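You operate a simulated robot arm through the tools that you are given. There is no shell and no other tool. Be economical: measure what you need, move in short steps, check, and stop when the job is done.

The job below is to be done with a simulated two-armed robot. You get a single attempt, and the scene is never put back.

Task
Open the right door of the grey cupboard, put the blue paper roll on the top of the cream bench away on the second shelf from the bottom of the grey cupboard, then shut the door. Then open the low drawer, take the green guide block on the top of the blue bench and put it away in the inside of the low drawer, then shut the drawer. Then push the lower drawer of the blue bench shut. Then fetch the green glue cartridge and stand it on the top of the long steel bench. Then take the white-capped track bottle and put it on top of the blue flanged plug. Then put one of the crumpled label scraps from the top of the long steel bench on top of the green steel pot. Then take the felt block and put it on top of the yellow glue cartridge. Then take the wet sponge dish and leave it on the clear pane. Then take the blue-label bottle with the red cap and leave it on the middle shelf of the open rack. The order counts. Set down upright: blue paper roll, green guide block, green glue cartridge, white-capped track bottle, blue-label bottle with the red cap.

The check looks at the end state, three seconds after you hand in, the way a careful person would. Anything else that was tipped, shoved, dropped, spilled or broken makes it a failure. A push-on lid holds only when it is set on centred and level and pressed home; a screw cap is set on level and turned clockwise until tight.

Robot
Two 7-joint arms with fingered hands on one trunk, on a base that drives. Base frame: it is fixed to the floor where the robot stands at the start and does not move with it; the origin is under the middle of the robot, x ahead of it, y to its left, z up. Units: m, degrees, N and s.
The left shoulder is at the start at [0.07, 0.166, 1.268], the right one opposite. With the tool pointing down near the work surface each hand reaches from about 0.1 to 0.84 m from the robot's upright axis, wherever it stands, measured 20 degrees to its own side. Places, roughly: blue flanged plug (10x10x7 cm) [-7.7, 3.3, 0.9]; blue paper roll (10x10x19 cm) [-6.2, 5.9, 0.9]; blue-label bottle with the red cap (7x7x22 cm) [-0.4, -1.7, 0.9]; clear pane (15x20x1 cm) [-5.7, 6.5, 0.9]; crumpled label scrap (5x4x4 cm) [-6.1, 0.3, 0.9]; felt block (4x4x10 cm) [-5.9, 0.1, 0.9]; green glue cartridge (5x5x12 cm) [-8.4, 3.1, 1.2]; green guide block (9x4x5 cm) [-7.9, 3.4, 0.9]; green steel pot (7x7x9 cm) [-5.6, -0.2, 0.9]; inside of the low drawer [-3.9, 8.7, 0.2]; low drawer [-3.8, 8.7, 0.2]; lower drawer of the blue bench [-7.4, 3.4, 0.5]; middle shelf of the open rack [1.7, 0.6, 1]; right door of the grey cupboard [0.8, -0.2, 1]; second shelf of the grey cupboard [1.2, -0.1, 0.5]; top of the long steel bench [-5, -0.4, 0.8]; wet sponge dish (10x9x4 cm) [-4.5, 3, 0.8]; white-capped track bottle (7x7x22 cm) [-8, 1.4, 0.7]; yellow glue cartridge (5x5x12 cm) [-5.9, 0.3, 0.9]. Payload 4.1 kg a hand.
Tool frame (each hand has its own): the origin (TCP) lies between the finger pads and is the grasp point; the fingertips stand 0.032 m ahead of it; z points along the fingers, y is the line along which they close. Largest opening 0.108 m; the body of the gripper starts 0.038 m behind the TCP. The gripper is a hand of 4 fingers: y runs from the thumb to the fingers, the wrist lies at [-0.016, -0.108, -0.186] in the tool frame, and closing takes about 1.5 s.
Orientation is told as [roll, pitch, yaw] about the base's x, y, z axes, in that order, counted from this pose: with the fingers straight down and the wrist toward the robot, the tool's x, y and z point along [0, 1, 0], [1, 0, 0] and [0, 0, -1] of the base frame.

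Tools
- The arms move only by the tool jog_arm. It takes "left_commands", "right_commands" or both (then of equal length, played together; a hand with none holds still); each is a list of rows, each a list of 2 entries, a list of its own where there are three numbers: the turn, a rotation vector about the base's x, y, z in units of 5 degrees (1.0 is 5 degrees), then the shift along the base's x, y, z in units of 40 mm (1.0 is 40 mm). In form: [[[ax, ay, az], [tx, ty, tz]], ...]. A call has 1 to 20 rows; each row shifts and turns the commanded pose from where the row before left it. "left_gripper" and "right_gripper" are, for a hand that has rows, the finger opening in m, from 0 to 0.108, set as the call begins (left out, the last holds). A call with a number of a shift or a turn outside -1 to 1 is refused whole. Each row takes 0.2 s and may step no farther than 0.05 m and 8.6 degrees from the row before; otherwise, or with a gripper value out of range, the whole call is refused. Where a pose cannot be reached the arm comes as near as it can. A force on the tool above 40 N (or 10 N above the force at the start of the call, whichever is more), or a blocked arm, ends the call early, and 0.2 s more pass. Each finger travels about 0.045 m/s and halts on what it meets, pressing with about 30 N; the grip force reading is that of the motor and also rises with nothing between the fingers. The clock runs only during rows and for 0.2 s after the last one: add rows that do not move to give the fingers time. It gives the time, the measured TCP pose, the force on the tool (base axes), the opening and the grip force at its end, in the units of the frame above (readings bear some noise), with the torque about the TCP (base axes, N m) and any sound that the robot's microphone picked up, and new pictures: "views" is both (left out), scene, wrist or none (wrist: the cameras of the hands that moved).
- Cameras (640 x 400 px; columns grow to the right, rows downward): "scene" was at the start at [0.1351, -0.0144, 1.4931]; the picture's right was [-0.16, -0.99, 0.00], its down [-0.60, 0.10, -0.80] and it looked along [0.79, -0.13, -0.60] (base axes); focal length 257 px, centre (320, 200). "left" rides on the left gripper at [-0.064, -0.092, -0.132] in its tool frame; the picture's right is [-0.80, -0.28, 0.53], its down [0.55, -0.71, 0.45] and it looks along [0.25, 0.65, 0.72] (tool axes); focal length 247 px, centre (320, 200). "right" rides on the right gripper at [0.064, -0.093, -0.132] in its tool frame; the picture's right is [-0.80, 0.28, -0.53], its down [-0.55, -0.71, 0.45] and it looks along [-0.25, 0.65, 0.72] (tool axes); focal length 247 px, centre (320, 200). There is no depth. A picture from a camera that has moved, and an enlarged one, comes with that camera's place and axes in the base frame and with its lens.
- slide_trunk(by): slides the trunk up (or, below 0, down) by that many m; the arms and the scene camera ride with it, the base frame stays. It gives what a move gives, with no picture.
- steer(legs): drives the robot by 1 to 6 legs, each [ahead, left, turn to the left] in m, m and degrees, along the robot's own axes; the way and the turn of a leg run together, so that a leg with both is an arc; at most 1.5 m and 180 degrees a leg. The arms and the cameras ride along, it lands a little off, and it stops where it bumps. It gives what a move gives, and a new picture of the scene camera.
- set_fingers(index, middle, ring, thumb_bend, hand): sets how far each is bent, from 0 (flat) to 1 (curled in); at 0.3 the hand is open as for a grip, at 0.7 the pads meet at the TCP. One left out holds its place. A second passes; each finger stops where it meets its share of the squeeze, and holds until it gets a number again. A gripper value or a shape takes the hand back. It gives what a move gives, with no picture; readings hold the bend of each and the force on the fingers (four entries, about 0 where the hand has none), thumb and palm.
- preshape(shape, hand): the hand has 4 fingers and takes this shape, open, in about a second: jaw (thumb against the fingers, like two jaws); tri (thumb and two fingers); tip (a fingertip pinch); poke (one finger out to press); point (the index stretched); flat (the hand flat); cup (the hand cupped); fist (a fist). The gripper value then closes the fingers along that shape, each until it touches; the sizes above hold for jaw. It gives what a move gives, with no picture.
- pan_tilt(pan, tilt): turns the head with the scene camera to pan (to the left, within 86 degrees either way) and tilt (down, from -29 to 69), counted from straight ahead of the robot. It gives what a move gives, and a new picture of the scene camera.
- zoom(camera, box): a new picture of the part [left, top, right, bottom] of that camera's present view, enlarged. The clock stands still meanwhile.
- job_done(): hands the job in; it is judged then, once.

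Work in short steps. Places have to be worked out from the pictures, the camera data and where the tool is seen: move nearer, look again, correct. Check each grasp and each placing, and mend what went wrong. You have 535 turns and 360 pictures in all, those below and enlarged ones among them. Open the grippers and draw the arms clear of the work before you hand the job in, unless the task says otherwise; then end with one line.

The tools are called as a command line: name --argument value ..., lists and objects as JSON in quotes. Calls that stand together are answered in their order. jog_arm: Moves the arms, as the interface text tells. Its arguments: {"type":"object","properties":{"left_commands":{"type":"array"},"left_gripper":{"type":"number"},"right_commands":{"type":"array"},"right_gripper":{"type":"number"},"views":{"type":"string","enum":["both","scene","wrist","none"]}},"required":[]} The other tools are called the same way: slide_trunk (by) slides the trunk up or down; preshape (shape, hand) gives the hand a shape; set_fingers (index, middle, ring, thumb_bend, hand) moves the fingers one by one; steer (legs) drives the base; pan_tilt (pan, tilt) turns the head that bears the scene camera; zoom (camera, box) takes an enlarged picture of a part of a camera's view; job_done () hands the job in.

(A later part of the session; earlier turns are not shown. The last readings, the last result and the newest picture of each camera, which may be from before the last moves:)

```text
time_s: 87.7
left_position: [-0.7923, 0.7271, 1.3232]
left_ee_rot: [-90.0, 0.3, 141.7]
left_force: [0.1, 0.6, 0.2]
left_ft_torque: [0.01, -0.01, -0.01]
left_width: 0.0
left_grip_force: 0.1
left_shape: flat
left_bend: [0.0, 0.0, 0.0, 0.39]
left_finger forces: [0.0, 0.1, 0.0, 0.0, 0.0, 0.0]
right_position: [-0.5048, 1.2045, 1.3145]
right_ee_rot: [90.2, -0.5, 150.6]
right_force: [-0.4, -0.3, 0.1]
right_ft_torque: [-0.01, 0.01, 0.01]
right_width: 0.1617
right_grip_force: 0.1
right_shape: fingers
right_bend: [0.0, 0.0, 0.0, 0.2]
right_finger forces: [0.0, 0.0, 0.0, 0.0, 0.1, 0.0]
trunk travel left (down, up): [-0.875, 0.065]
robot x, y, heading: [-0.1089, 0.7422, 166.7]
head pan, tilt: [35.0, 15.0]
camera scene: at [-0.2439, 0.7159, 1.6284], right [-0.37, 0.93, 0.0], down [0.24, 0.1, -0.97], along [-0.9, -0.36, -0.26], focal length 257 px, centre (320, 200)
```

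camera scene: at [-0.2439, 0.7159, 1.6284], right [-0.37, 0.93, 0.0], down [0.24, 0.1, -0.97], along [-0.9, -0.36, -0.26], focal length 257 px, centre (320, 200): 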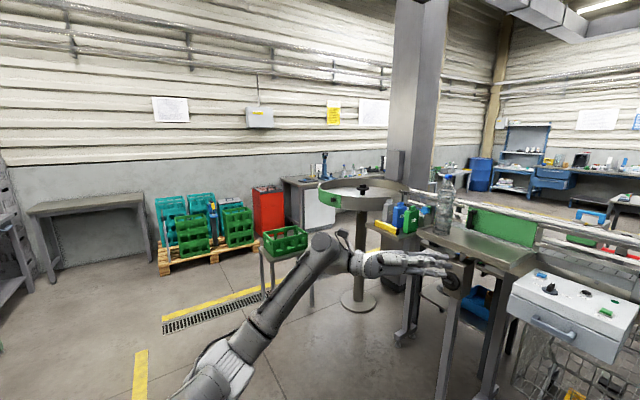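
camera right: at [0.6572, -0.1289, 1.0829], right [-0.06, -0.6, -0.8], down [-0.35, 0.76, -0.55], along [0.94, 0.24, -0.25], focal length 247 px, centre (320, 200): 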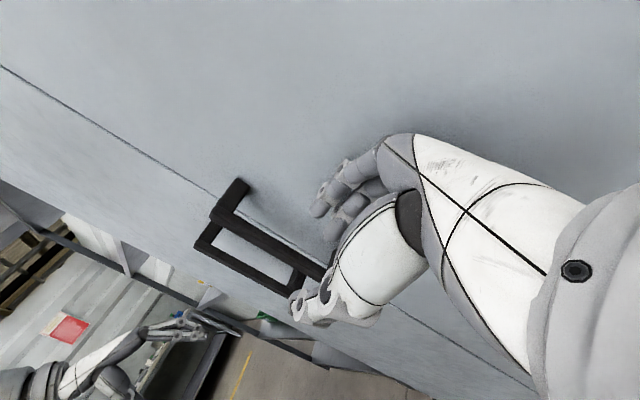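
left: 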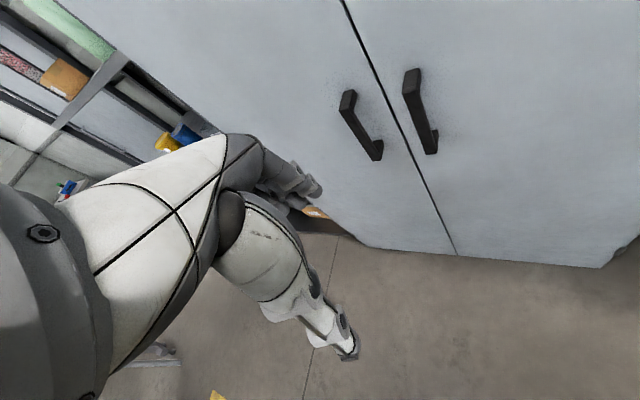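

The line ends in a turntable; there is a way between the crate stool and the pallet, then along the long steel bench. I tuck the left arm in and drive in that direction.

jog_arm --left_commands '[[[0, 0, 0], [0.97, -0.22, 0]], [[0, 0, 0], [0.97, -0.22, 0]], [[0, 0, 0], [0.97, -0.22, 0]], [[0, 0, 0], [0.97, -0.22, 0]], [[0, 0, 0], [0.97, -0.22, 0]]]' --views "none"

steer --legs '[[0, 0, 63], [1.4, 0, 0], [0.7, 0, 0], [0, 0, -40]]'

pan_tilt --pan 0 --tilt 25

```text
time_s: 88.9
left_position: [-0.5953, 0.6827, 1.3236]
left_ee_rot: [-89.9, 0.3, 141.9]
left_force: [0.3, 0.3, -0.6]
left_ft_torque: [-0.01, 0.0, 0.0]
left_width: 0.0003
left_grip_force: 0.0
left_shape: flat
left_bend: [0.0, 0.0, 0.0, 0.39]
left_finger forces: [0.1, 0.0, 0.0, 0.0, 0.0, 0.1]
right_position: [-0.5017, 1.2037, 1.3153]
right_ee_rot: [90.2, -0.6, 150.7]
right_force: [0.5, -0.6, 0.3]
right_ft_torque: [-0.01, -0.02, 0.0]
right_width: 0.1615
right_grip_force: 0.1
right_shape: fingers
right_bend: [0.0, 0.0, 0.0, 0.2]
right_finger forces: [0.1, 0.0, 0.0, 0.0, 0.1, 0.0]
trunk travel left (down, up): [-0.875, 0.065]
robot x, y, heading: [-0.104, 0.7415, 166.9]
head pan, tilt: [35.0, 15.0]
```

```text
time_s: 104.0
left_position: [-1.8752, -1.1262, 1.3243]
left_ee_rot: [-90.0, 0.1, 164.8]
left_force: [-0.1, -0.3, 0.0]
left_ft_torque: [-0.02, -0.01, 0.01]
left_width: 0.0
left_grip_force: 0.0
left_shape: flat
left_bend: [0.0, 0.0, 0.0, 0.39]
left_finger forces: [0.1, 0.0, 0.0, 0.0, 0.1, 0.0]
right_position: [-1.9931, -0.6101, 1.3163]
right_ee_rot: [90.3, -0.7, 173.6]
right_force: [-0.2, 0.4, -0.3]
right_ft_torque: [0.01, 0.02, 0.01]
right_width: 0.1617
right_grip_force: 0.0
right_shape: fingers
right_bend: [0.0, 0.0, 0.0, 0.2]
right_finger forces: [0.1, 0.0, 0.0, 0.1, 0.1, 0.0]
trunk travel left (down, up): [-0.875, 0.065]
robot x, y, heading: [-1.4449, -0.8864, -169.9]
head pan, tilt: [35.0, 15.0]
camera scene: at [-1.5631, -0.9505, 1.6297], right [-0.71, 0.71, 0.0], down [0.18, 0.18, -0.97], along [-0.68, -0.68, -0.25], focal length 257 px, centre (320, 200)
```

scene: 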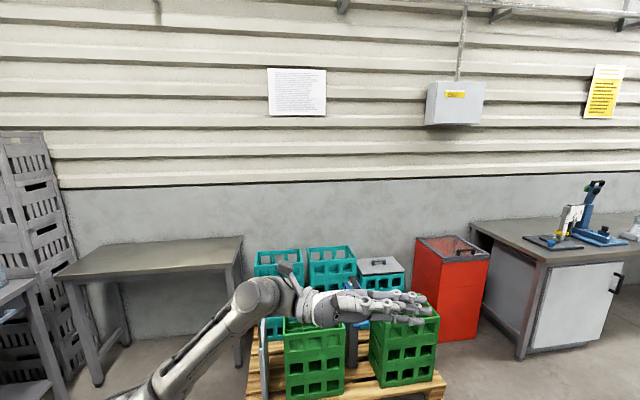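

```text
time_s: 105.0
left_position: [-1.8738, -1.1328, 1.3239]
left_ee_rot: [-90.2, 0.2, 164.9]
left_force: [0.2, 0.2, -0.9]
left_ft_torque: [-0.01, -0.01, 0.03]
left_width: 0.0
left_grip_force: 0.1
left_shape: flat
left_bend: [0.0, 0.0, 0.0, 0.39]
left_finger forces: [0.0, 0.0, 0.1, 0.0, 0.0, 0.0]
right_position: [-1.9905, -0.6164, 1.317]
right_ee_rot: [90.1, -0.7, 173.6]
right_force: [0.0, -0.5, 0.0]
right_ft_torque: [0.0, -0.01, 0.0]
right_width: 0.1618
right_grip_force: 0.1
right_shape: fingers
right_bend: [0.0, 0.0, 0.0, 0.2]
right_finger forces: [0.1, 0.0, 0.0, 0.0, 0.1, 0.0]
trunk travel left (down, up): [-0.875, 0.065]
robot x, y, heading: [-1.4455, -0.8847, -170.1]
head pan, tilt: [0.0, 25.0]
camera scene: at [-1.5882, -0.9008, 1.6132], right [-0.17, 0.98, -0.01], down [0.42, 0.07, -0.91], along [-0.89, -0.16, -0.42], focal length 257 px, centre (320, 200)
```

scene: 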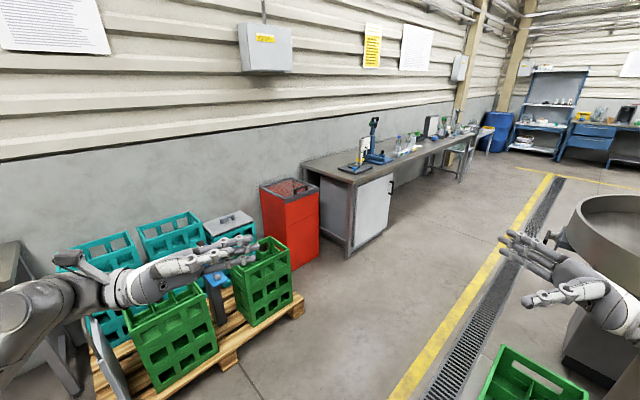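

A clear lane runs along the steel bench toward the blue bench. I pass between crate and pallet, then go along the lane.

steer --legs '[[0.9, 0.0, 0], [0, 0, -40], [1.4, 0, 0], [1.2, 0, 0]]'

pan_tilt --pan -45 --tilt 18

```text
time_s: 123.9
left_position: [-5.0665, 0.3808, 1.3209]
left_ee_rot: [-90.3, 0.2, 123.1]
left_force: [0.0, -1.2, 0.3]
left_ft_torque: [-0.02, -0.03, -0.02]
left_width: 0.0
left_grip_force: 0.0
left_shape: flat
left_bend: [0.0, 0.0, 0.0, 0.39]
left_finger forces: [0.0, 0.0, 0.0, 0.1, 0.1, 0.0]
right_position: [-4.8098, 0.8443, 1.3155]
right_ee_rot: [90.0, -0.6, 131.9]
right_force: [-0.1, 0.1, -0.3]
right_ft_torque: [0.01, -0.01, 0.0]
right_width: 0.1617
right_grip_force: 0.0
right_shape: fingers
right_bend: [0.0, 0.0, 0.0, 0.2]
right_finger forces: [0.0, 0.0, 0.0, 0.1, 0.0, 0.0]
trunk travel left (down, up): [-0.875, 0.065]
robot x, y, heading: [-4.5798, 0.2832, 148.5]
head pan, tilt: [0.0, 25.0]
camera scene: at [-4.7035, 0.3566, 1.6122], right [0.53, 0.85, 0.0], down [0.36, -0.22, -0.91], along [-0.77, 0.48, -0.42], focal length 257 px, centre (320, 200)
```

scene: 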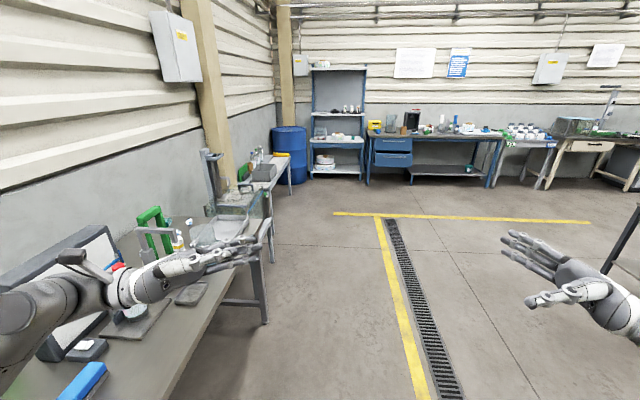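

```text
time_s: 125.0
left_position: [-5.0668, 0.3813, 1.3221]
left_ee_rot: [-90.3, 0.1, 123.2]
left_force: [0.3, 0.0, -0.1]
left_ft_torque: [0.01, -0.02, 0.01]
left_width: 0.0
left_grip_force: 0.1
left_shape: flat
left_bend: [0.0, 0.0, 0.0, 0.39]
left_finger forces: [0.1, 0.0, 0.0, 0.0, 0.0, 0.1]
right_position: [-4.81, 0.8448, 1.3146]
right_ee_rot: [90.0, -0.6, 131.9]
right_force: [0.2, 0.3, -0.1]
right_ft_torque: [0.01, -0.05, -0.03]
right_width: 0.1617
right_grip_force: 0.2
right_shape: fingers
right_bend: [0.0, 0.0, 0.0, 0.2]
right_finger forces: [0.1, 0.0, 0.0, 0.1, 0.0, 0.0]
trunk travel left (down, up): [-0.875, 0.065]
robot x, y, heading: [-4.5829, 0.2803, 148.2]
head pan, tilt: [-45.0, 18.0]
camera scene: at [-4.6469, 0.3991, 1.6235], right [0.97, 0.23, 0.0], down [0.07, -0.3, -0.95], along [-0.22, 0.93, -0.31], focal length 257 px, centre (320, 200)
```

scene: 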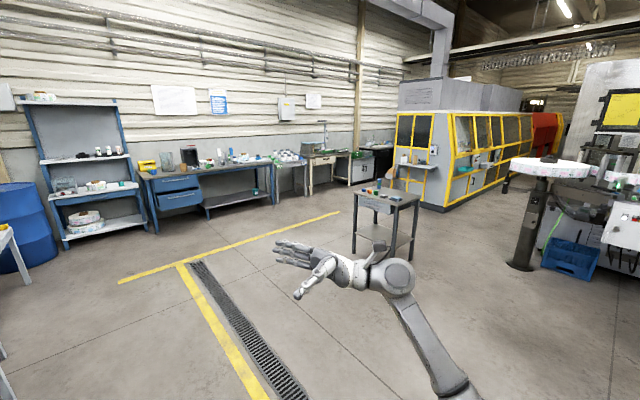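

I can see the blue bench, the trolley and, further right, the cream bench. I drive round to the left of the trolley toward the cream bench.

steer --legs '[[0, 0, -32], [1.5, 0, 0], [1.5, 0, 0], [0, 0, -36], [1.0, 0, 0], [0, 0, 60]]'

pan_tilt --pan -25 --tilt 25

```text
time_s: 150.1
left_position: [-6.2315, 4.0601, 1.3232]
left_ee_rot: [-90.4, 0.0, 116.7]
left_force: [0.1, -0.3, 0.3]
left_ft_torque: [0.03, 0.0, 0.02]
left_width: 0.0001
left_grip_force: 0.0
left_shape: flat
left_bend: [0.0, 0.0, 0.0, 0.39]
left_finger forces: [0.0, 0.0, 0.0, 0.1, 0.1, 0.0]
right_position: [-5.9244, 4.4922, 1.3164]
right_ee_rot: [90.0, -0.6, 125.4]
right_force: [-0.7, -0.4, 0.1]
right_ft_torque: [0.01, -0.02, 0.02]
right_width: 0.1617
right_grip_force: 0.0
right_shape: fingers
right_bend: [0.0, 0.0, 0.0, 0.2]
right_finger forces: [0.2, 0.0, 0.0, 0.0, 0.0, 0.0]
trunk travel left (down, up): [-0.875, 0.065]
robot x, y, heading: [-5.7602, 3.9093, 142.0]
head pan, tilt: [-45.0, 18.0]
camera scene: at [-5.8114, 4.0307, 1.6235], right [0.99, 0.12, 0.0], down [0.04, -0.31, -0.95], along [-0.11, 0.94, -0.31], focal length 257 px, centre (320, 200)
```

scene: 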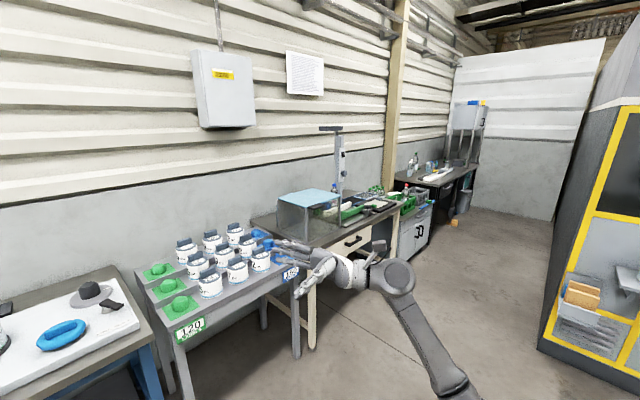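

```text
time_s: 150.9
left_position: [-6.2317, 4.0603, 1.3217]
left_ee_rot: [-90.2, 0.1, 116.7]
left_force: [0.2, 0.9, -0.4]
left_ft_torque: [0.01, 0.03, 0.0]
left_width: 0.0
left_grip_force: 0.1
left_shape: flat
left_bend: [0.0, 0.0, 0.0, 0.39]
left_finger forces: [0.0, 0.0, 0.0, 0.0, 0.1, 0.0]
right_position: [-5.9252, 4.4913, 1.3154]
right_ee_rot: [89.9, -0.5, 125.4]
right_force: [-0.1, -0.4, -0.1]
right_ft_torque: [0.02, 0.02, 0.01]
right_width: 0.1616
right_grip_force: 0.1
right_shape: fingers
right_bend: [0.0, 0.0, 0.0, 0.2]
right_finger forces: [0.0, 0.0, 0.1, 0.0, 0.0, 0.0]
trunk travel left (down, up): [-0.875, 0.065]
robot x, y, heading: [-5.7605, 3.9053, 141.7]
head pan, tilt: [-25.0, 25.0]
camera scene: at [-5.8419, 4.0201, 1.6122], right [0.89, 0.45, 0.0], down [0.19, -0.38, -0.91], along [-0.41, 0.81, -0.42], focal length 257 px, centre (320, 200)
```

scene: 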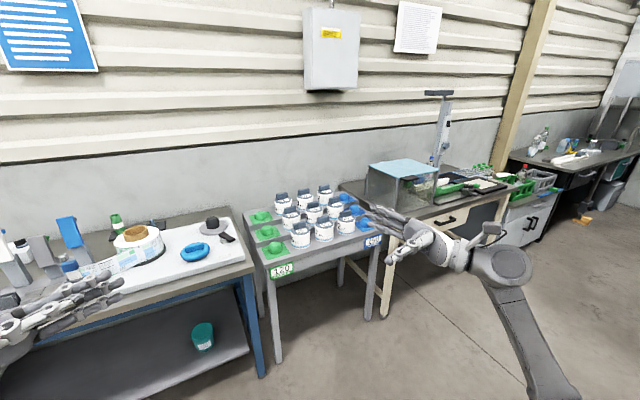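

The cream bench is further right. I align with the bench row (heading about 150°) and shift right along it.

steer --legs '[[0, 0, 8], [0, -1.4, 0], [0.25, -0.05, 0]]'

pan_tilt --pan 0 --tilt 35

```text
time_s: 159.8
left_position: [-5.7384, 5.3459, 1.3219]
left_ee_rot: [-90.3, 0.1, 123.9]
left_force: [0.5, -0.1, 0.6]
left_ft_torque: [0.01, 0.05, 0.0]
left_width: 0.0
left_grip_force: 0.1
left_shape: flat
left_bend: [0.0, 0.0, 0.0, 0.39]
left_finger forces: [0.0, 0.0, 0.0, 0.0, 0.1, 0.0]
right_position: [-5.4901, 5.8127, 1.3169]
right_ee_rot: [90.0, -0.8, 132.7]
right_force: [0.3, -0.7, 0.4]
right_ft_torque: [-0.02, 0.0, 0.04]
right_width: 0.1616
right_grip_force: 0.0
right_shape: fingers
right_bend: [0.0, 0.0, 0.0, 0.2]
right_finger forces: [0.1, 0.1, 0.0, 0.1, 0.0, 0.0]
trunk travel left (down, up): [-0.875, 0.065]
robot x, y, heading: [-5.2528, 5.2545, 149.1]
head pan, tilt: [-25.0, 25.0]
camera scene: at [-5.3478, 5.3562, 1.6123], right [0.83, 0.56, 0.0], down [0.24, -0.35, -0.91], along [-0.51, 0.75, -0.42], focal length 257 px, centre (320, 200)
```

scene: 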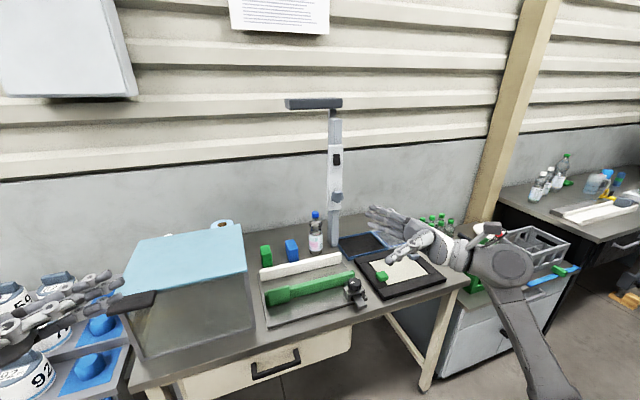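

```text
time_s: 160.7
left_position: [-5.7393, 5.3457, 1.3207]
left_ee_rot: [-90.3, 0.1, 123.9]
left_force: [-0.1, 0.2, -0.9]
left_ft_torque: [0.03, -0.03, -0.01]
left_width: 0.0
left_grip_force: 0.1
left_shape: flat
left_bend: [0.0, 0.0, 0.0, 0.39]
left_finger forces: [0.0, 0.0, 0.0, 0.1, 0.0, 0.0]
right_position: [-5.4899, 5.8126, 1.3165]
right_ee_rot: [90.0, -0.6, 132.6]
right_force: [0.1, -0.5, 0.3]
right_ft_torque: [0.02, 0.03, -0.01]
right_width: 0.1617
right_grip_force: 0.1
right_shape: fingers
right_bend: [0.0, 0.0, 0.0, 0.2]
right_finger forces: [0.0, 0.1, 0.1, 0.0, 0.0, 0.1]
trunk travel left (down, up): [-0.875, 0.065]
robot x, y, heading: [-5.2521, 5.2532, 149.0]
head pan, tilt: [0.0, 35.0]
camera scene: at [-5.3723, 5.3258, 1.5965], right [0.51, 0.86, 0.0], down [0.49, -0.29, -0.82], along [-0.7, 0.42, -0.57], focal length 257 px, centre (320, 200)
```

scene: 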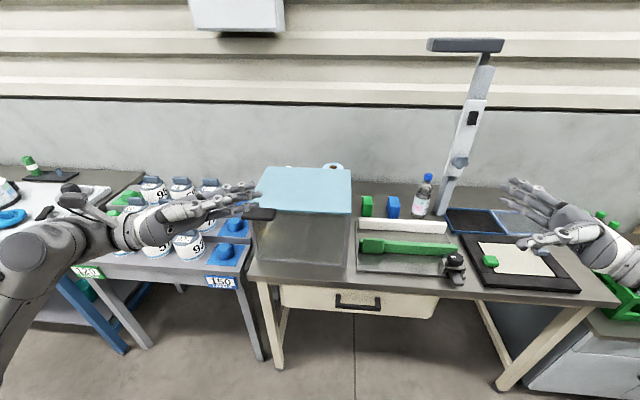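

I zoom in on what looks like the roll behind the glass box.

zoom --camera "scene" --box '[230, 130, 470, 280]'

```text
2.67 times, centred on (350, 205) of scene
camera zoom: at [-5.3723, 5.3258, 1.5965], right [0.51, 0.86, 0.0], down [0.49, -0.29, -0.82], along [-0.7, 0.42, -0.57], focal length 684 px, centre (240, 187)
```

zoom: 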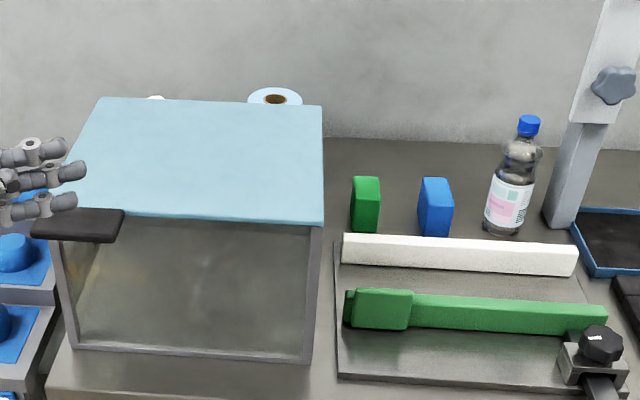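

The roll stands behind the glass box near the wall. I shift right and nearer for a better view of it.

steer --legs '[[0.15, -0.35, 0]]'

pan_tilt --pan 15 --tilt 30

```text
time_s: 163.1
left_position: [-5.6892, 5.722, 1.3213]
left_ee_rot: [-90.3, 0.1, 124.0]
left_force: [0.3, -0.3, 0.1]
left_ft_torque: [0.0, 0.03, -0.02]
left_width: 0.0
left_grip_force: 0.1
left_shape: flat
left_bend: [0.0, 0.0, 0.0, 0.39]
left_finger forces: [0.1, 0.0, 0.0, 0.1, 0.0, 0.1]
right_position: [-5.4401, 6.1891, 1.3165]
right_ee_rot: [90.0, -0.6, 132.8]
right_force: [-0.5, -0.1, -0.5]
right_ft_torque: [-0.01, 0.0, -0.01]
right_width: 0.1616
right_grip_force: 0.1
right_shape: fingers
right_bend: [0.0, 0.0, 0.0, 0.2]
right_finger forces: [0.1, 0.0, 0.0, 0.0, 0.1, 0.0]
trunk travel left (down, up): [-0.875, 0.065]
robot x, y, heading: [-5.205, 5.6301, 149.2]
head pan, tilt: [0.0, 35.0]
camera scene: at [-5.3225, 5.7011, 1.5965], right [0.51, 0.86, 0.0], down [0.49, -0.29, -0.82], along [-0.7, 0.42, -0.57], focal length 257 px, centre (320, 200)
```

scene: 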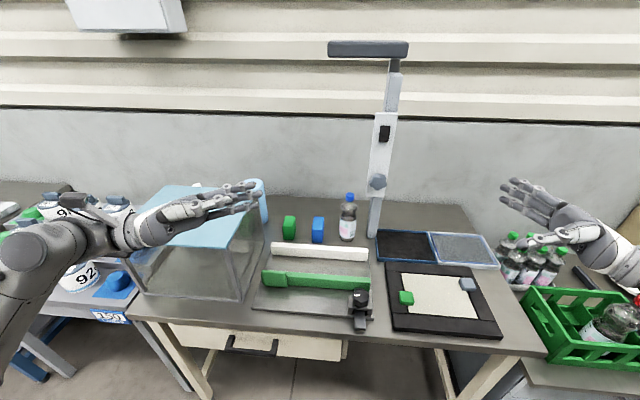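

```text
time_s: 163.8
left_position: [-5.6894, 5.7223, 1.3225]
left_ee_rot: [-90.2, 0.1, 124.1]
left_force: [-0.7, 0.0, 0.3]
left_ft_torque: [0.0, -0.02, -0.04]
left_width: 0.0001
left_grip_force: 0.1
left_shape: flat
left_bend: [0.0, 0.0, 0.0, 0.39]
left_finger forces: [0.1, 0.0, 0.1, 0.1, 0.0, 0.0]
right_position: [-5.441, 6.1905, 1.3171]
right_ee_rot: [90.1, -0.6, 132.8]
right_force: [0.4, 0.5, -0.4]
right_ft_torque: [0.0, -0.03, -0.04]
right_width: 0.1615
right_grip_force: 0.1
right_shape: fingers
right_bend: [0.0, 0.0, 0.0, 0.2]
right_finger forces: [0.0, 0.0, 0.1, 0.0, 0.0, 0.1]
trunk travel left (down, up): [-0.875, 0.065]
robot x, y, heading: [-5.2037, 5.6311, 149.3]
head pan, tilt: [15.0, 30.0]
camera scene: at [-5.3334, 5.6825, 1.6042], right [0.27, 0.96, 0.0], down [0.48, -0.14, -0.87], along [-0.83, 0.24, -0.5], focal length 257 px, centre (320, 200)
```

scene: 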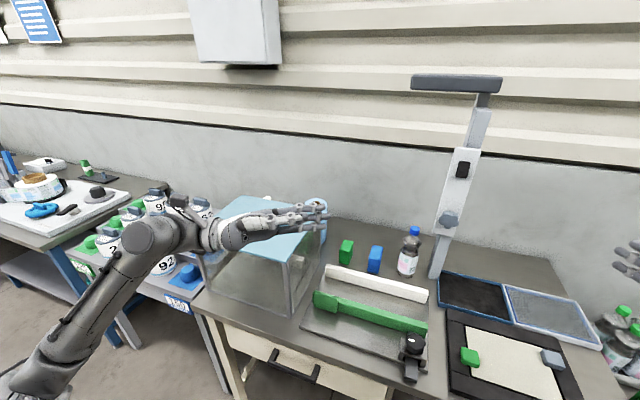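

I turn the left hand back to fingers-down and out of the view.

jog_arm --left_commands '[[[-0.629, 0.933, 0], [0, 0, 0]], [[-0.629, 0.933, 0], [0, 0, 0]], [[-0.629, 0.933, 0], [0, 0, 0]], [[-0.629, 0.933, 0], [0, 0, 0]], [[-0.629, 0.933, 0], [0, 0, 0]], [[-0.629, 0.933, 0], [0, 0, 0]], [[-0.629, 0.933, 0], [0, 0, 0]], [[-0.629, 0.933, 0], [0, 0, 0]], [[-0.629, 0.933, 0], [0, 0, 0]], [[-0.629, 0.933, 0], [0, 0, 0]], [[-0.629, 0.933, 0], [0, 0, 0]], [[-0.629, 0.933, 0], [0, 0, 0]], [[-0.629, 0.933, 0], [0, 0, 0]], [[-0.629, 0.933, 0], [0, 0, 0]], [[-0.629, 0.933, 0], [0, 0, 0]], [[-0.629, 0.933, 0], [0, 0, 0]]]' --views "none"

preshape --hand "left" --shape "jaw"

zoom --camera "scene" --box '[180, 100, 500, 300]'

zoom --camera "left" --box '[0, 0, 640, 400]'

```text
time_s: 167.2
left_position: [-5.7172, 5.7362, 1.3319]
left_ee_rot: [0.0, 0.0, 124.0]
left_force: [-0.1, -0.3, -0.2]
left_ft_torque: [0.0, 0.05, -0.01]
left_width: 0.0002
left_grip_force: 0.2
left_shape: flat
left_bend: [0.0, 0.0, 0.0, 0.39]
left_finger forces: [0.0, 0.0, 0.0, 0.1, 0.0, 0.0]
left hand out of reach, approached as far as the arm can: row 12, 13, 14, 15, 16
right_position: [-5.4394, 6.1904, 1.3159]
right_ee_rot: [90.0, -0.6, 132.8]
right_force: [0.1, -0.4, 0.3]
right_ft_torque: [-0.03, -0.03, 0.02]
right_width: 0.1612
right_grip_force: 0.0
right_shape: fingers
right_bend: [0.0, 0.0, 0.0, 0.2]
right_finger forces: [0.0, 0.0, 0.1, 0.0, 0.1, 0.1]
trunk travel left (down, up): [-0.875, 0.065]
robot x, y, heading: [-5.2051, 5.633, 149.3]
head pan, tilt: [15.0, 30.0]
```

```text
time_s: 168.1
left_position: [-5.7179, 5.7362, 1.3314]
left_ee_rot: [-0.2, 0.0, 124.1]
left_force: [-0.4, 0.3, -0.2]
left_ft_torque: [0.01, 0.02, -0.02]
left_width: 0.1075
left_grip_force: 0.0
left_shape: jaw
left_bend: [0.3, 0.3, 0.3, 0.3]
left_finger forces: [0.0, 0.1, 0.1, 0.0, 0.1, 0.0]
right_position: [-5.4409, 6.1894, 1.3157]
right_ee_rot: [89.9, -0.6, 132.8]
right_force: [0.2, -0.4, -1.0]
right_ft_torque: [-0.05, 0.04, 0.02]
right_width: 0.1615
right_grip_force: 0.1
right_shape: fingers
right_bend: [0.0, 0.0, 0.0, 0.2]
right_finger forces: [0.0, 0.1, 0.0, 0.0, 0.0, 0.0]
trunk travel left (down, up): [-0.875, 0.065]
robot x, y, heading: [-5.2013, 5.6334, 149.3]
head pan, tilt: [15.0, 30.0]
```

```text
2.00 times, centred on (340, 200) of scene
camera zoom: at [-5.334, 5.6818, 1.6042], right [0.27, 0.96, 0.0], down [0.48, -0.14, -0.87], along [-0.83, 0.23, -0.5], focal length 513 px, centre (280, 200)
```

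zoom: 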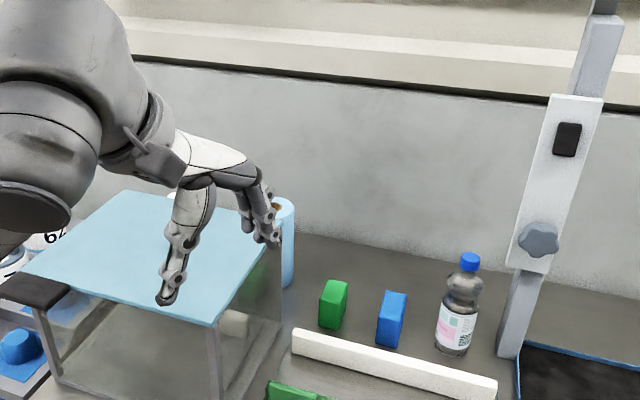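

```text
1.00 times, centred on (320, 200) of left (not enlarged: the box is as wide or as high as the picture)
camera zoom: at [-5.6142, 5.695, 1.4639], right [0.82, 0.21, -0.53], down [-0.06, -0.89, -0.45], along [-0.57, 0.4, -0.72], focal length 247 px, centre (320, 200)
```

zoom: 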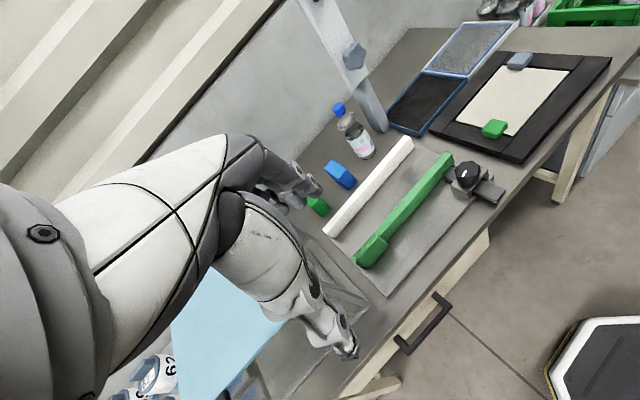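

The roll is now seen at about [-6.24, 5.92], base z 0.85, top 1.04, just behind the box's right rear corner. I turn the left hand so it can grip along the bench line, and point the right hand down and back, clear of the height gauge.

jog_arm --left_commands '[[[0, 0, 1], [0, 0, 0]], [[0, 0, 1], [0, 0, 0]], [[0, 0, 1], [0, 0, 0]], [[0, 0, 1], [0, 0, 0]], [[0, 0, 1], [0, 0, 0]], [[0, 0, 1], [0, 0, 0]], [[0, 0, 1], [0, 0, 0]], [[0, 0, 1], [0, 0, 0]], [[0, 0, 1], [0, 0, 0]], [[0, 0, 1], [0, 0, 0]], [[0, 0, 1], [0, 0, 0]], [[0, 0, 1], [0, 0, 0]], [[0, 0, 1], [0, 0, 0]], [[0, 0, 1], [0, 0, 0]], [[0, 0, 1], [0, 0, 0]], [[0, 0, 1], [0, 0, 0]], [[0, 0, 1], [0, 0, 0]], [[0, 0, 1], [0, 0, 0]], [[0, 0, 1], [0, 0, 0]], [[0, 0, 1], [0, 0, 0]]]' --right_commands '[[[0.767, -0.823, 0], [0.134, -0.08, 0]], [[0.767, -0.823, 0], [0.134, -0.08, 0]], [[0.767, -0.823, 0], [0.134, -0.08, 0]], [[0.767, -0.823, 0], [0.134, -0.08, 0]], [[0.767, -0.823, 0], [0.134, -0.08, 0]], [[0.767, -0.823, 0], [0.134, -0.08, 0]], [[0.767, -0.823, 0], [0.134, -0.08, 0]], [[0.767, -0.823, 0], [0.134, -0.08, 0]], [[0.767, -0.823, 0], [0.134, -0.08, 0]], [[0.767, -0.823, 0], [0.134, -0.08, 0]], [[0.767, -0.823, 0], [0.134, -0.08, 0]], [[0.767, -0.823, 0], [0.134, -0.08, 0]], [[0.767, -0.823, 0], [0.134, -0.08, 0]], [[0.767, -0.823, 0], [0.134, -0.08, 0]], [[0.767, -0.823, 0], [0.134, -0.08, 0]], [[0.767, -0.823, 0], [0.134, -0.08, 0]], [[0, 0, 0], [0, 0, 0]], [[0, 0, 0], [0, 0, 0]], [[0, 0, 0], [0, 0, 0]], [[0, 0, 0], [0, 0, 0]]]' --views "scene"

```text
time_s: 172.3
left_position: [-5.7306, 5.743, 1.3379]
left_ee_rot: [-0.2, -0.1, -135.8]
left_force: [0.6, -0.2, -0.4]
left_ft_torque: [-0.01, 0.0, 0.01]
left_width: 0.1077
left_grip_force: 0.1
left_shape: jaw
left_bend: [0.3, 0.3, 0.3, 0.3]
left_finger forces: [0.1, 0.0, 0.0, 0.1, 0.1, 0.1]
left hand out of reach, approached as far as the arm can: row 1, 2, 3, 5
right_position: [-5.3536, 6.1388, 1.3154]
right_ee_rot: [0.0, 0.0, 133.5]
right_force: [-0.9, 0.0, 0.5]
right_ft_torque: [0.0, 0.02, 0.02]
right_width: 0.1616
right_grip_force: 0.1
right_shape: fingers
right_bend: [0.0, 0.0, 0.0, 0.2]
right_finger forces: [0.0, 0.0, 0.1, 0.1, 0.0, 0.1]
trunk travel left (down, up): [-0.875, 0.065]
robot x, y, heading: [-5.2065, 5.6288, 149.1]
head pan, tilt: [15.0, 30.0]
camera scene: at [-5.3334, 5.6823, 1.6042], right [0.27, 0.96, 0.0], down [0.48, -0.14, -0.87], along [-0.83, 0.23, -0.5], focal length 257 px, centre (320, 200)
```

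scene: 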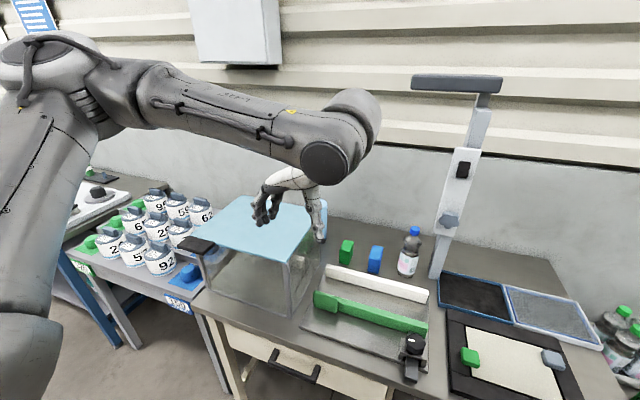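

Hand turned. Now I drive up to the bench.

steer --legs '[[0.3, 0.04, 0]]'

```text
time_s: 174.4
left_position: [-6.0066, 5.863, 1.3373]
left_ee_rot: [-0.2, 0.0, -136.0]
left_force: [-0.7, 0.3, 0.0]
left_ft_torque: [-0.01, -0.02, 0.04]
left_width: 0.1078
left_grip_force: 0.1
left_shape: jaw
left_bend: [0.3, 0.3, 0.3, 0.3]
left_finger forces: [0.0, 0.0, 0.0, 0.0, 0.1, 0.1]
right_position: [-5.6298, 6.2574, 1.3163]
right_ee_rot: [0.1, -0.2, 133.6]
right_force: [0.0, -0.9, 0.8]
right_ft_torque: [0.04, -0.01, 0.01]
right_width: 0.1613
right_grip_force: 0.1
right_shape: fingers
right_bend: [0.0, 0.0, 0.0, 0.2]
right_finger forces: [0.0, 0.0, 0.1, 0.1, 0.1, 0.0]
trunk travel left (down, up): [-0.875, 0.065]
robot x, y, heading: [-5.4815, 5.7511, 149.2]
head pan, tilt: [15.0, 30.0]
camera scene: at [-5.6093, 5.8002, 1.6045], right [0.27, 0.96, 0.0], down [0.48, -0.14, -0.87], along [-0.83, 0.24, -0.5], focal length 257 px, centre (320, 200)
```

scene: 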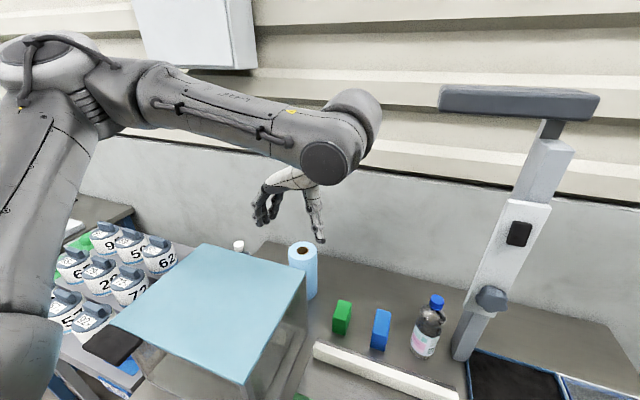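

The roll is clearly at [-6.25, 5.925]. I open the left hand a little wider and bring it over the roll at a safe height.

set_fingers --hand "left" --index 0.22 --middle 0.22 --ring 0.22 --thumb_bend 0.22

jog_arm --left_commands '[[[0, 0, 1], [-0.875, 0.218, -0.3]], [[0, 0, 1], [-0.875, 0.218, -0.3]], [[0, 0, 0], [-0.875, 0.218, -0.4]], [[0, 0, 0], [-0.875, 0.218, -0.4]], [[0, 0, 0], [-0.875, 0.218, -0.4]], [[0, 0, 0], [-0.875, 0.218, -0.4]], [[0, 0, 0], [-0.875, 0.218, -0.4]]]' --views "both"

```text
time_s: 175.4
left_position: [-6.0081, 5.8635, 1.3374]
left_ee_rot: [0.0, -0.2, -136.0]
left_force: [-0.3, -0.2, -0.4]
left_ft_torque: [0.0, 0.01, 0.01]
left_width: 0.128
left_grip_force: 0.1
left_shape: fingers
left_bend: [0.22, 0.22, 0.22, 0.22]
left_finger forces: [0.1, 0.0, 0.0, 0.0, 0.0, 0.0]
right_position: [-5.6321, 6.2583, 1.3171]
right_ee_rot: [0.0, -0.1, 133.5]
right_force: [1.1, 0.4, -0.3]
right_ft_torque: [0.02, -0.03, 0.0]
right_width: 0.1614
right_grip_force: 0.0
right_shape: fingers
right_bend: [0.0, 0.0, 0.0, 0.2]
right_finger forces: [0.0, 0.0, 0.1, 0.0, 0.0, 0.0]
trunk travel left (down, up): [-0.875, 0.065]
robot x, y, heading: [-5.4808, 5.7494, 149.1]
head pan, tilt: [15.0, 30.0]
```

```text
time_s: 177.0
left_position: [-6.2562, 5.9259, 1.2322]
left_ee_rot: [-0.1, -0.1, -126.0]
left_force: [1.8, 0.1, 0.3]
left_ft_torque: [-0.04, -0.05, 0.01]
left_width: 0.1282
left_grip_force: 0.0
left_shape: fingers
left_bend: [0.22, 0.22, 0.22, 0.22]
left_finger forces: [0.0, 0.0, 0.0, 0.0, 0.0, 0.0]
right_position: [-5.6338, 6.2597, 1.3151]
right_ee_rot: [-0.1, 0.0, 133.6]
right_force: [-0.2, -0.2, -0.3]
right_ft_torque: [-0.01, -0.03, -0.01]
right_width: 0.1615
right_grip_force: 0.0
right_shape: fingers
right_bend: [0.0, 0.0, 0.0, 0.2]
right_finger forces: [0.0, 0.1, 0.0, 0.0, 0.0, 0.0]
trunk travel left (down, up): [-0.875, 0.065]
robot x, y, heading: [-5.4803, 5.75, 149.2]
head pan, tilt: [15.0, 30.0]
camera scene: at [-5.6137, 5.8026, 1.604], right [0.27, 0.96, 0.0], down [0.48, -0.14, -0.87], along [-0.83, 0.24, -0.5], focal length 257 px, centre (320, 200)
camera left: at [-6.2545, 6.0394, 1.3641], right [-0.48, 0.7, -0.53], down [0.86, 0.25, -0.45], along [-0.18, -0.67, -0.72], focal length 247 px, centre (320, 200)
```

scene: 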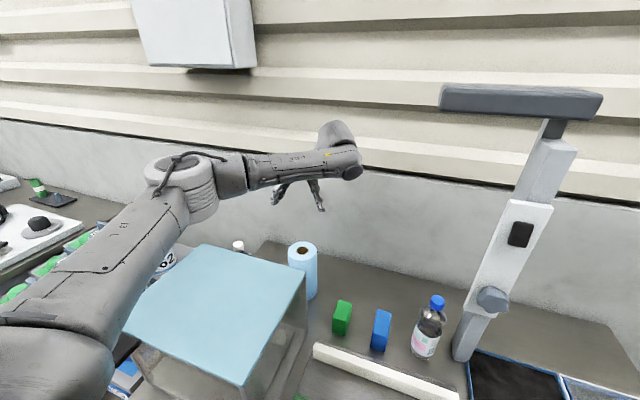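
left: 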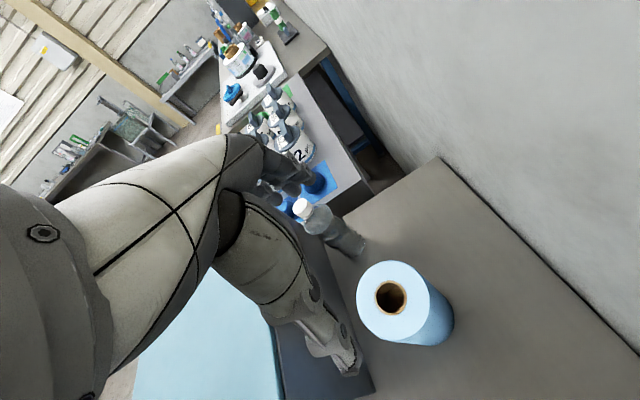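

Alignment over the roll is within a centimetre. I correct 8 mm and descend partway.

jog_arm --left_commands '[[[0, 0, 0], [0.2, 0, -0.8]], [[0, 0, 0], [0, 0, -0.8]], [[0, 0, 0], [0, 0, -0.8]], [[0, 0, 0], [0, 0, -0.7]]]' --views "wrist"

```text
time_s: 178.0
left_position: [-6.247, 5.9241, 1.1074]
left_ee_rot: [-0.1, 0.0, -126.0]
left_force: [0.6, 0.2, 0.1]
left_ft_torque: [-0.01, 0.01, 0.0]
left_width: 0.1281
left_grip_force: 0.1
left_shape: fingers
left_bend: [0.22, 0.22, 0.22, 0.22]
left_finger forces: [0.0, 0.0, 0.0, 0.0, 0.1, 0.0]
right_position: [-5.6319, 6.2585, 1.3164]
right_ee_rot: [0.1, 0.0, 133.5]
right_force: [0.5, 0.1, -0.3]
right_ft_torque: [0.02, -0.02, -0.01]
right_width: 0.1615
right_grip_force: 0.0
right_shape: fingers
right_bend: [0.0, 0.0, 0.0, 0.2]
right_finger forces: [0.1, 0.0, 0.0, 0.0, 0.0, 0.0]
trunk travel left (down, up): [-0.875, 0.065]
robot x, y, heading: [-5.4794, 5.7504, 149.0]
head pan, tilt: [15.0, 30.0]
camera left: at [-6.2453, 6.0363, 1.2395], right [-0.48, 0.7, -0.53], down [0.86, 0.25, -0.45], along [-0.18, -0.67, -0.72], focal length 247 px, centre (320, 200)
```

left: 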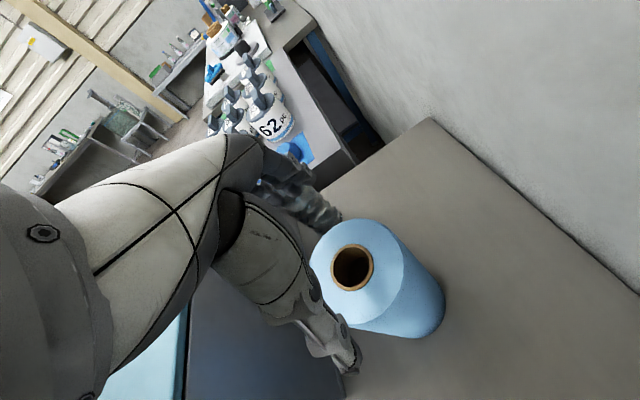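

Perfectly centred. I descend the rest of the way and close on the roll.

jog_arm --left_commands '[[[0, 0, 0], [0, 0, -0.8]], [[0, 0, 0], [0, 0, -0.8]], [[0, 0, 0], [0, 0, -0.8]]]' --views "none"

set_fingers --hand "left" --index 0.5 --middle 0.5 --ring 0.5 --thumb_bend 0.5

zoom --camera "left" --box '[160, 120, 480, 400]'

```text
time_s: 178.8
left_position: [-6.2436, 5.9239, 1.0168]
left_ee_rot: [-0.4, -0.4, -125.9]
left_force: [-4.7, 1.1, 17.1]
left_ft_torque: [-0.16, 0.02, 0.0]
left_width: 0.138
left_grip_force: 9.1
left_shape: fingers
left_bend: [0.19, 0.22, 0.22, 0.2]
left_finger forces: [11.1, 0.1, 0.1, 0.1, 7.5, 0.0]
right_position: [-5.6295, 6.2581, 1.3166]
right_ee_rot: [0.1, -0.2, 133.4]
right_force: [-0.1, -0.5, 0.5]
right_ft_torque: [0.04, 0.01, -0.04]
right_width: 0.1614
right_grip_force: 0.1
right_shape: fingers
right_bend: [0.0, 0.0, 0.0, 0.2]
right_finger forces: [0.0, 0.0, 0.1, 0.0, 0.1, 0.1]
trunk travel left (down, up): [-0.875, 0.065]
robot x, y, heading: [-5.4805, 5.7532, 149.2]
head pan, tilt: [15.0, 30.0]
```

```text
time_s: 179.8
left_position: [-6.2436, 5.9226, 1.0165]
left_ee_rot: [-0.4, -0.4, -126.0]
left_force: [-1.7, 3.0, 31.2]
left_ft_torque: [-1.16, 0.85, -0.1]
left_width: 0.123
left_grip_force: 38.7
left_shape: fingers
left_bend: [0.19, 0.37, 0.42, 0.42]
left_finger forces: [24.5, 9.4, 5.7, 0.0, 38.3, 0.0]
right_position: [-5.6266, 6.2572, 1.3173]
right_ee_rot: [0.1, -0.2, 133.3]
right_force: [-0.5, -0.5, -0.1]
right_ft_torque: [-0.01, 0.02, 0.01]
right_width: 0.1618
right_grip_force: 0.1
right_shape: fingers
right_bend: [0.0, 0.0, 0.0, 0.2]
right_finger forces: [0.1, 0.0, 0.0, 0.0, 0.1, 0.0]
trunk travel left (down, up): [-0.875, 0.065]
robot x, y, heading: [-5.48, 5.7511, 149.2]
head pan, tilt: [15.0, 30.0]
```

```text
1.43 times, centred on (320, 260) of left
camera zoom: at [-6.2396, 6.0361, 1.1481], right [-0.48, 0.7, -0.53], down [0.86, 0.25, -0.45], along [-0.19, -0.67, -0.72], focal length 353 px, centre (320, 114)
```

zoom: 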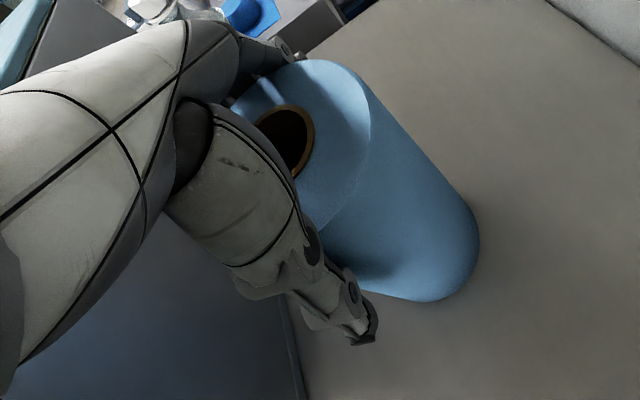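

The index finger seems to be caught on the rim. I reopen wider, lift 4 cm, and go down again.

set_fingers --hand "left" --index 0.08 --middle 0.12 --ring 0.12 --thumb_bend 0.18

jog_arm --left_commands '[[[0, 0, 0], [0, 0, 0.9]]]' --views "wrist"

```text
time_s: 180.8
left_position: [-6.2453, 5.9232, 1.0117]
left_ee_rot: [-0.1, -0.1, -126.0]
left_force: [1.2, 1.6, 3.1]
left_ft_torque: [0.07, 0.01, -0.03]
left_width: 0.1541
left_grip_force: 1.6
left_shape: fingers
left_bend: [0.08, 0.12, 0.12, 0.18]
left_finger forces: [0.0, 0.0, 0.1, 0.1, 3.9, 0.0]
right_position: [-5.6305, 6.2573, 1.3176]
right_ee_rot: [-0.1, -0.1, 133.5]
right_force: [-0.3, 0.3, 0.2]
right_ft_torque: [-0.02, 0.01, 0.03]
right_width: 0.1617
right_grip_force: 0.0
right_shape: fingers
right_bend: [0.0, 0.0, 0.0, 0.2]
right_finger forces: [0.0, 0.1, 0.0, 0.0, 0.0, 0.0]
trunk travel left (down, up): [-0.875, 0.065]
robot x, y, heading: [-5.4808, 5.7528, 149.0]
head pan, tilt: [15.0, 30.0]
```

```text
time_s: 181.2
left_position: [-6.2469, 5.9216, 1.0474]
left_ee_rot: [-0.1, 0.0, -126.1]
left_force: [-0.3, 0.2, -0.9]
left_ft_torque: [0.01, 0.01, -0.01]
left_width: 0.1524
left_grip_force: 0.1
left_shape: fingers
left_bend: [0.08, 0.12, 0.12, 0.18]
left_finger forces: [0.0, 0.0, 0.0, 0.0, 0.0, 0.1]
right_position: [-5.6316, 6.2585, 1.3157]
right_ee_rot: [0.0, -0.2, 133.5]
right_force: [-1.1, 0.2, -0.9]
right_ft_torque: [0.02, 0.0, 0.01]
right_width: 0.162
right_grip_force: 0.2
right_shape: fingers
right_bend: [0.0, 0.0, 0.0, 0.2]
right_finger forces: [0.1, 0.0, 0.1, 0.0, 0.0, 0.0]
trunk travel left (down, up): [-0.875, 0.065]
robot x, y, heading: [-5.4828, 5.7507, 149.2]
head pan, tilt: [15.0, 30.0]
camera left: at [-6.2444, 6.0351, 1.1795], right [-0.48, 0.7, -0.53], down [0.86, 0.25, -0.45], along [-0.18, -0.67, -0.72], focal length 247 px, centre (320, 200)
```

left: 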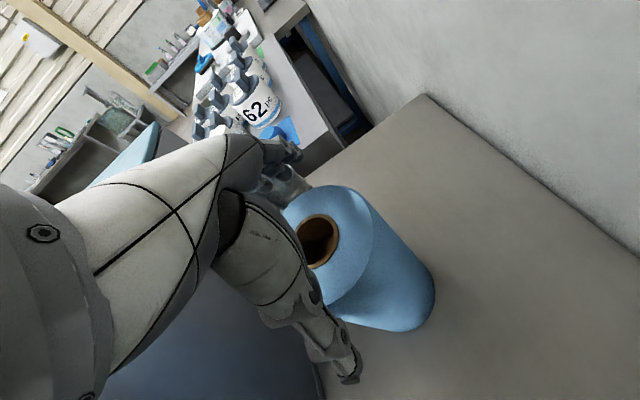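

Still centred with the fingers outside the rim. Down again, then close with more bend on the fingers.

jog_arm --left_commands '[[[0, 0, 0], [0, 0, -0.5]], [[0, 0, 0], [0, 0, -0.5]]]' --views "none"

set_fingers --hand "left" --index 0.55 --middle 0.55 --ring 0.55 --thumb_bend 0.55

zoom --camera "left" --box '[160, 120, 480, 400]'

```text
time_s: 181.8
left_position: [-6.2528, 5.9191, 1.0207]
left_ee_rot: [-1.0, -0.2, -125.9]
left_force: [1.5, 2.2, 4.5]
left_ft_torque: [0.1, -0.09, -0.01]
left_width: 0.1544
left_grip_force: 2.1
left_shape: fingers
left_bend: [0.08, 0.12, 0.12, 0.17]
left_finger forces: [0.1, 0.0, 0.0, 0.1, 3.5, 0.0]
right_position: [-5.634, 6.2539, 1.3221]
right_ee_rot: [-0.2, -0.2, 133.5]
right_force: [-0.6, 0.1, -0.7]
right_ft_torque: [-0.01, 0.02, 0.01]
right_width: 0.1616
right_grip_force: 0.1
right_shape: fingers
right_bend: [0.0, 0.0, 0.0, 0.2]
right_finger forces: [0.0, 0.1, 0.0, 0.0, 0.1, 0.0]
trunk travel left (down, up): [-0.875, 0.065]
robot x, y, heading: [-5.4832, 5.7502, 149.2]
head pan, tilt: [15.0, 30.0]
```

```text
time_s: 182.8
left_position: [-6.2527, 5.9197, 1.0231]
left_ee_rot: [-1.4, -0.4, -125.8]
left_force: [-1.5, -2.4, 5.0]
left_ft_torque: [-0.77, 0.62, -0.02]
left_width: 0.1109
left_grip_force: 36.5
left_shape: fingers
left_bend: [0.22, 0.36, 0.39, 0.44]
left_finger forces: [18.5, 8.8, 8.9, 0.1, 36.3, 0.1]
right_position: [-5.6301, 6.2547, 1.3189]
right_ee_rot: [-0.1, -0.2, 133.5]
right_force: [0.1, -0.1, -0.3]
right_ft_torque: [-0.03, 0.01, -0.01]
right_width: 0.1615
right_grip_force: 0.2
right_shape: fingers
right_bend: [0.0, 0.0, 0.0, 0.2]
right_finger forces: [0.0, 0.0, 0.1, 0.0, 0.1, 0.0]
trunk travel left (down, up): [-0.875, 0.065]
robot x, y, heading: [-5.4796, 5.7534, 149.3]
head pan, tilt: [15.0, 30.0]
```

```text
1.43 times, centred on (320, 260) of left
camera zoom: at [-6.2476, 6.0325, 1.1555], right [-0.49, 0.7, -0.52], down [0.85, 0.25, -0.47], along [-0.2, -0.67, -0.72], focal length 353 px, centre (320, 114)
```

zoom: 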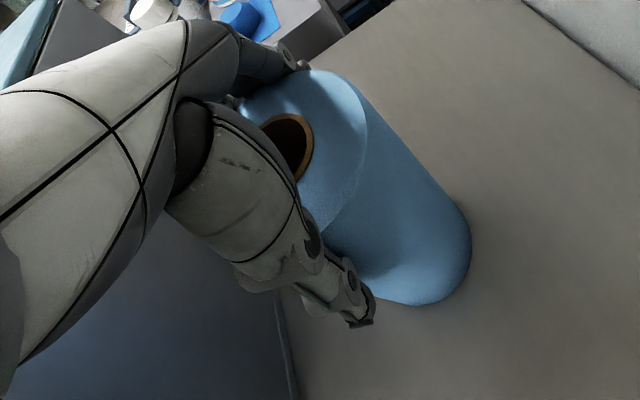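

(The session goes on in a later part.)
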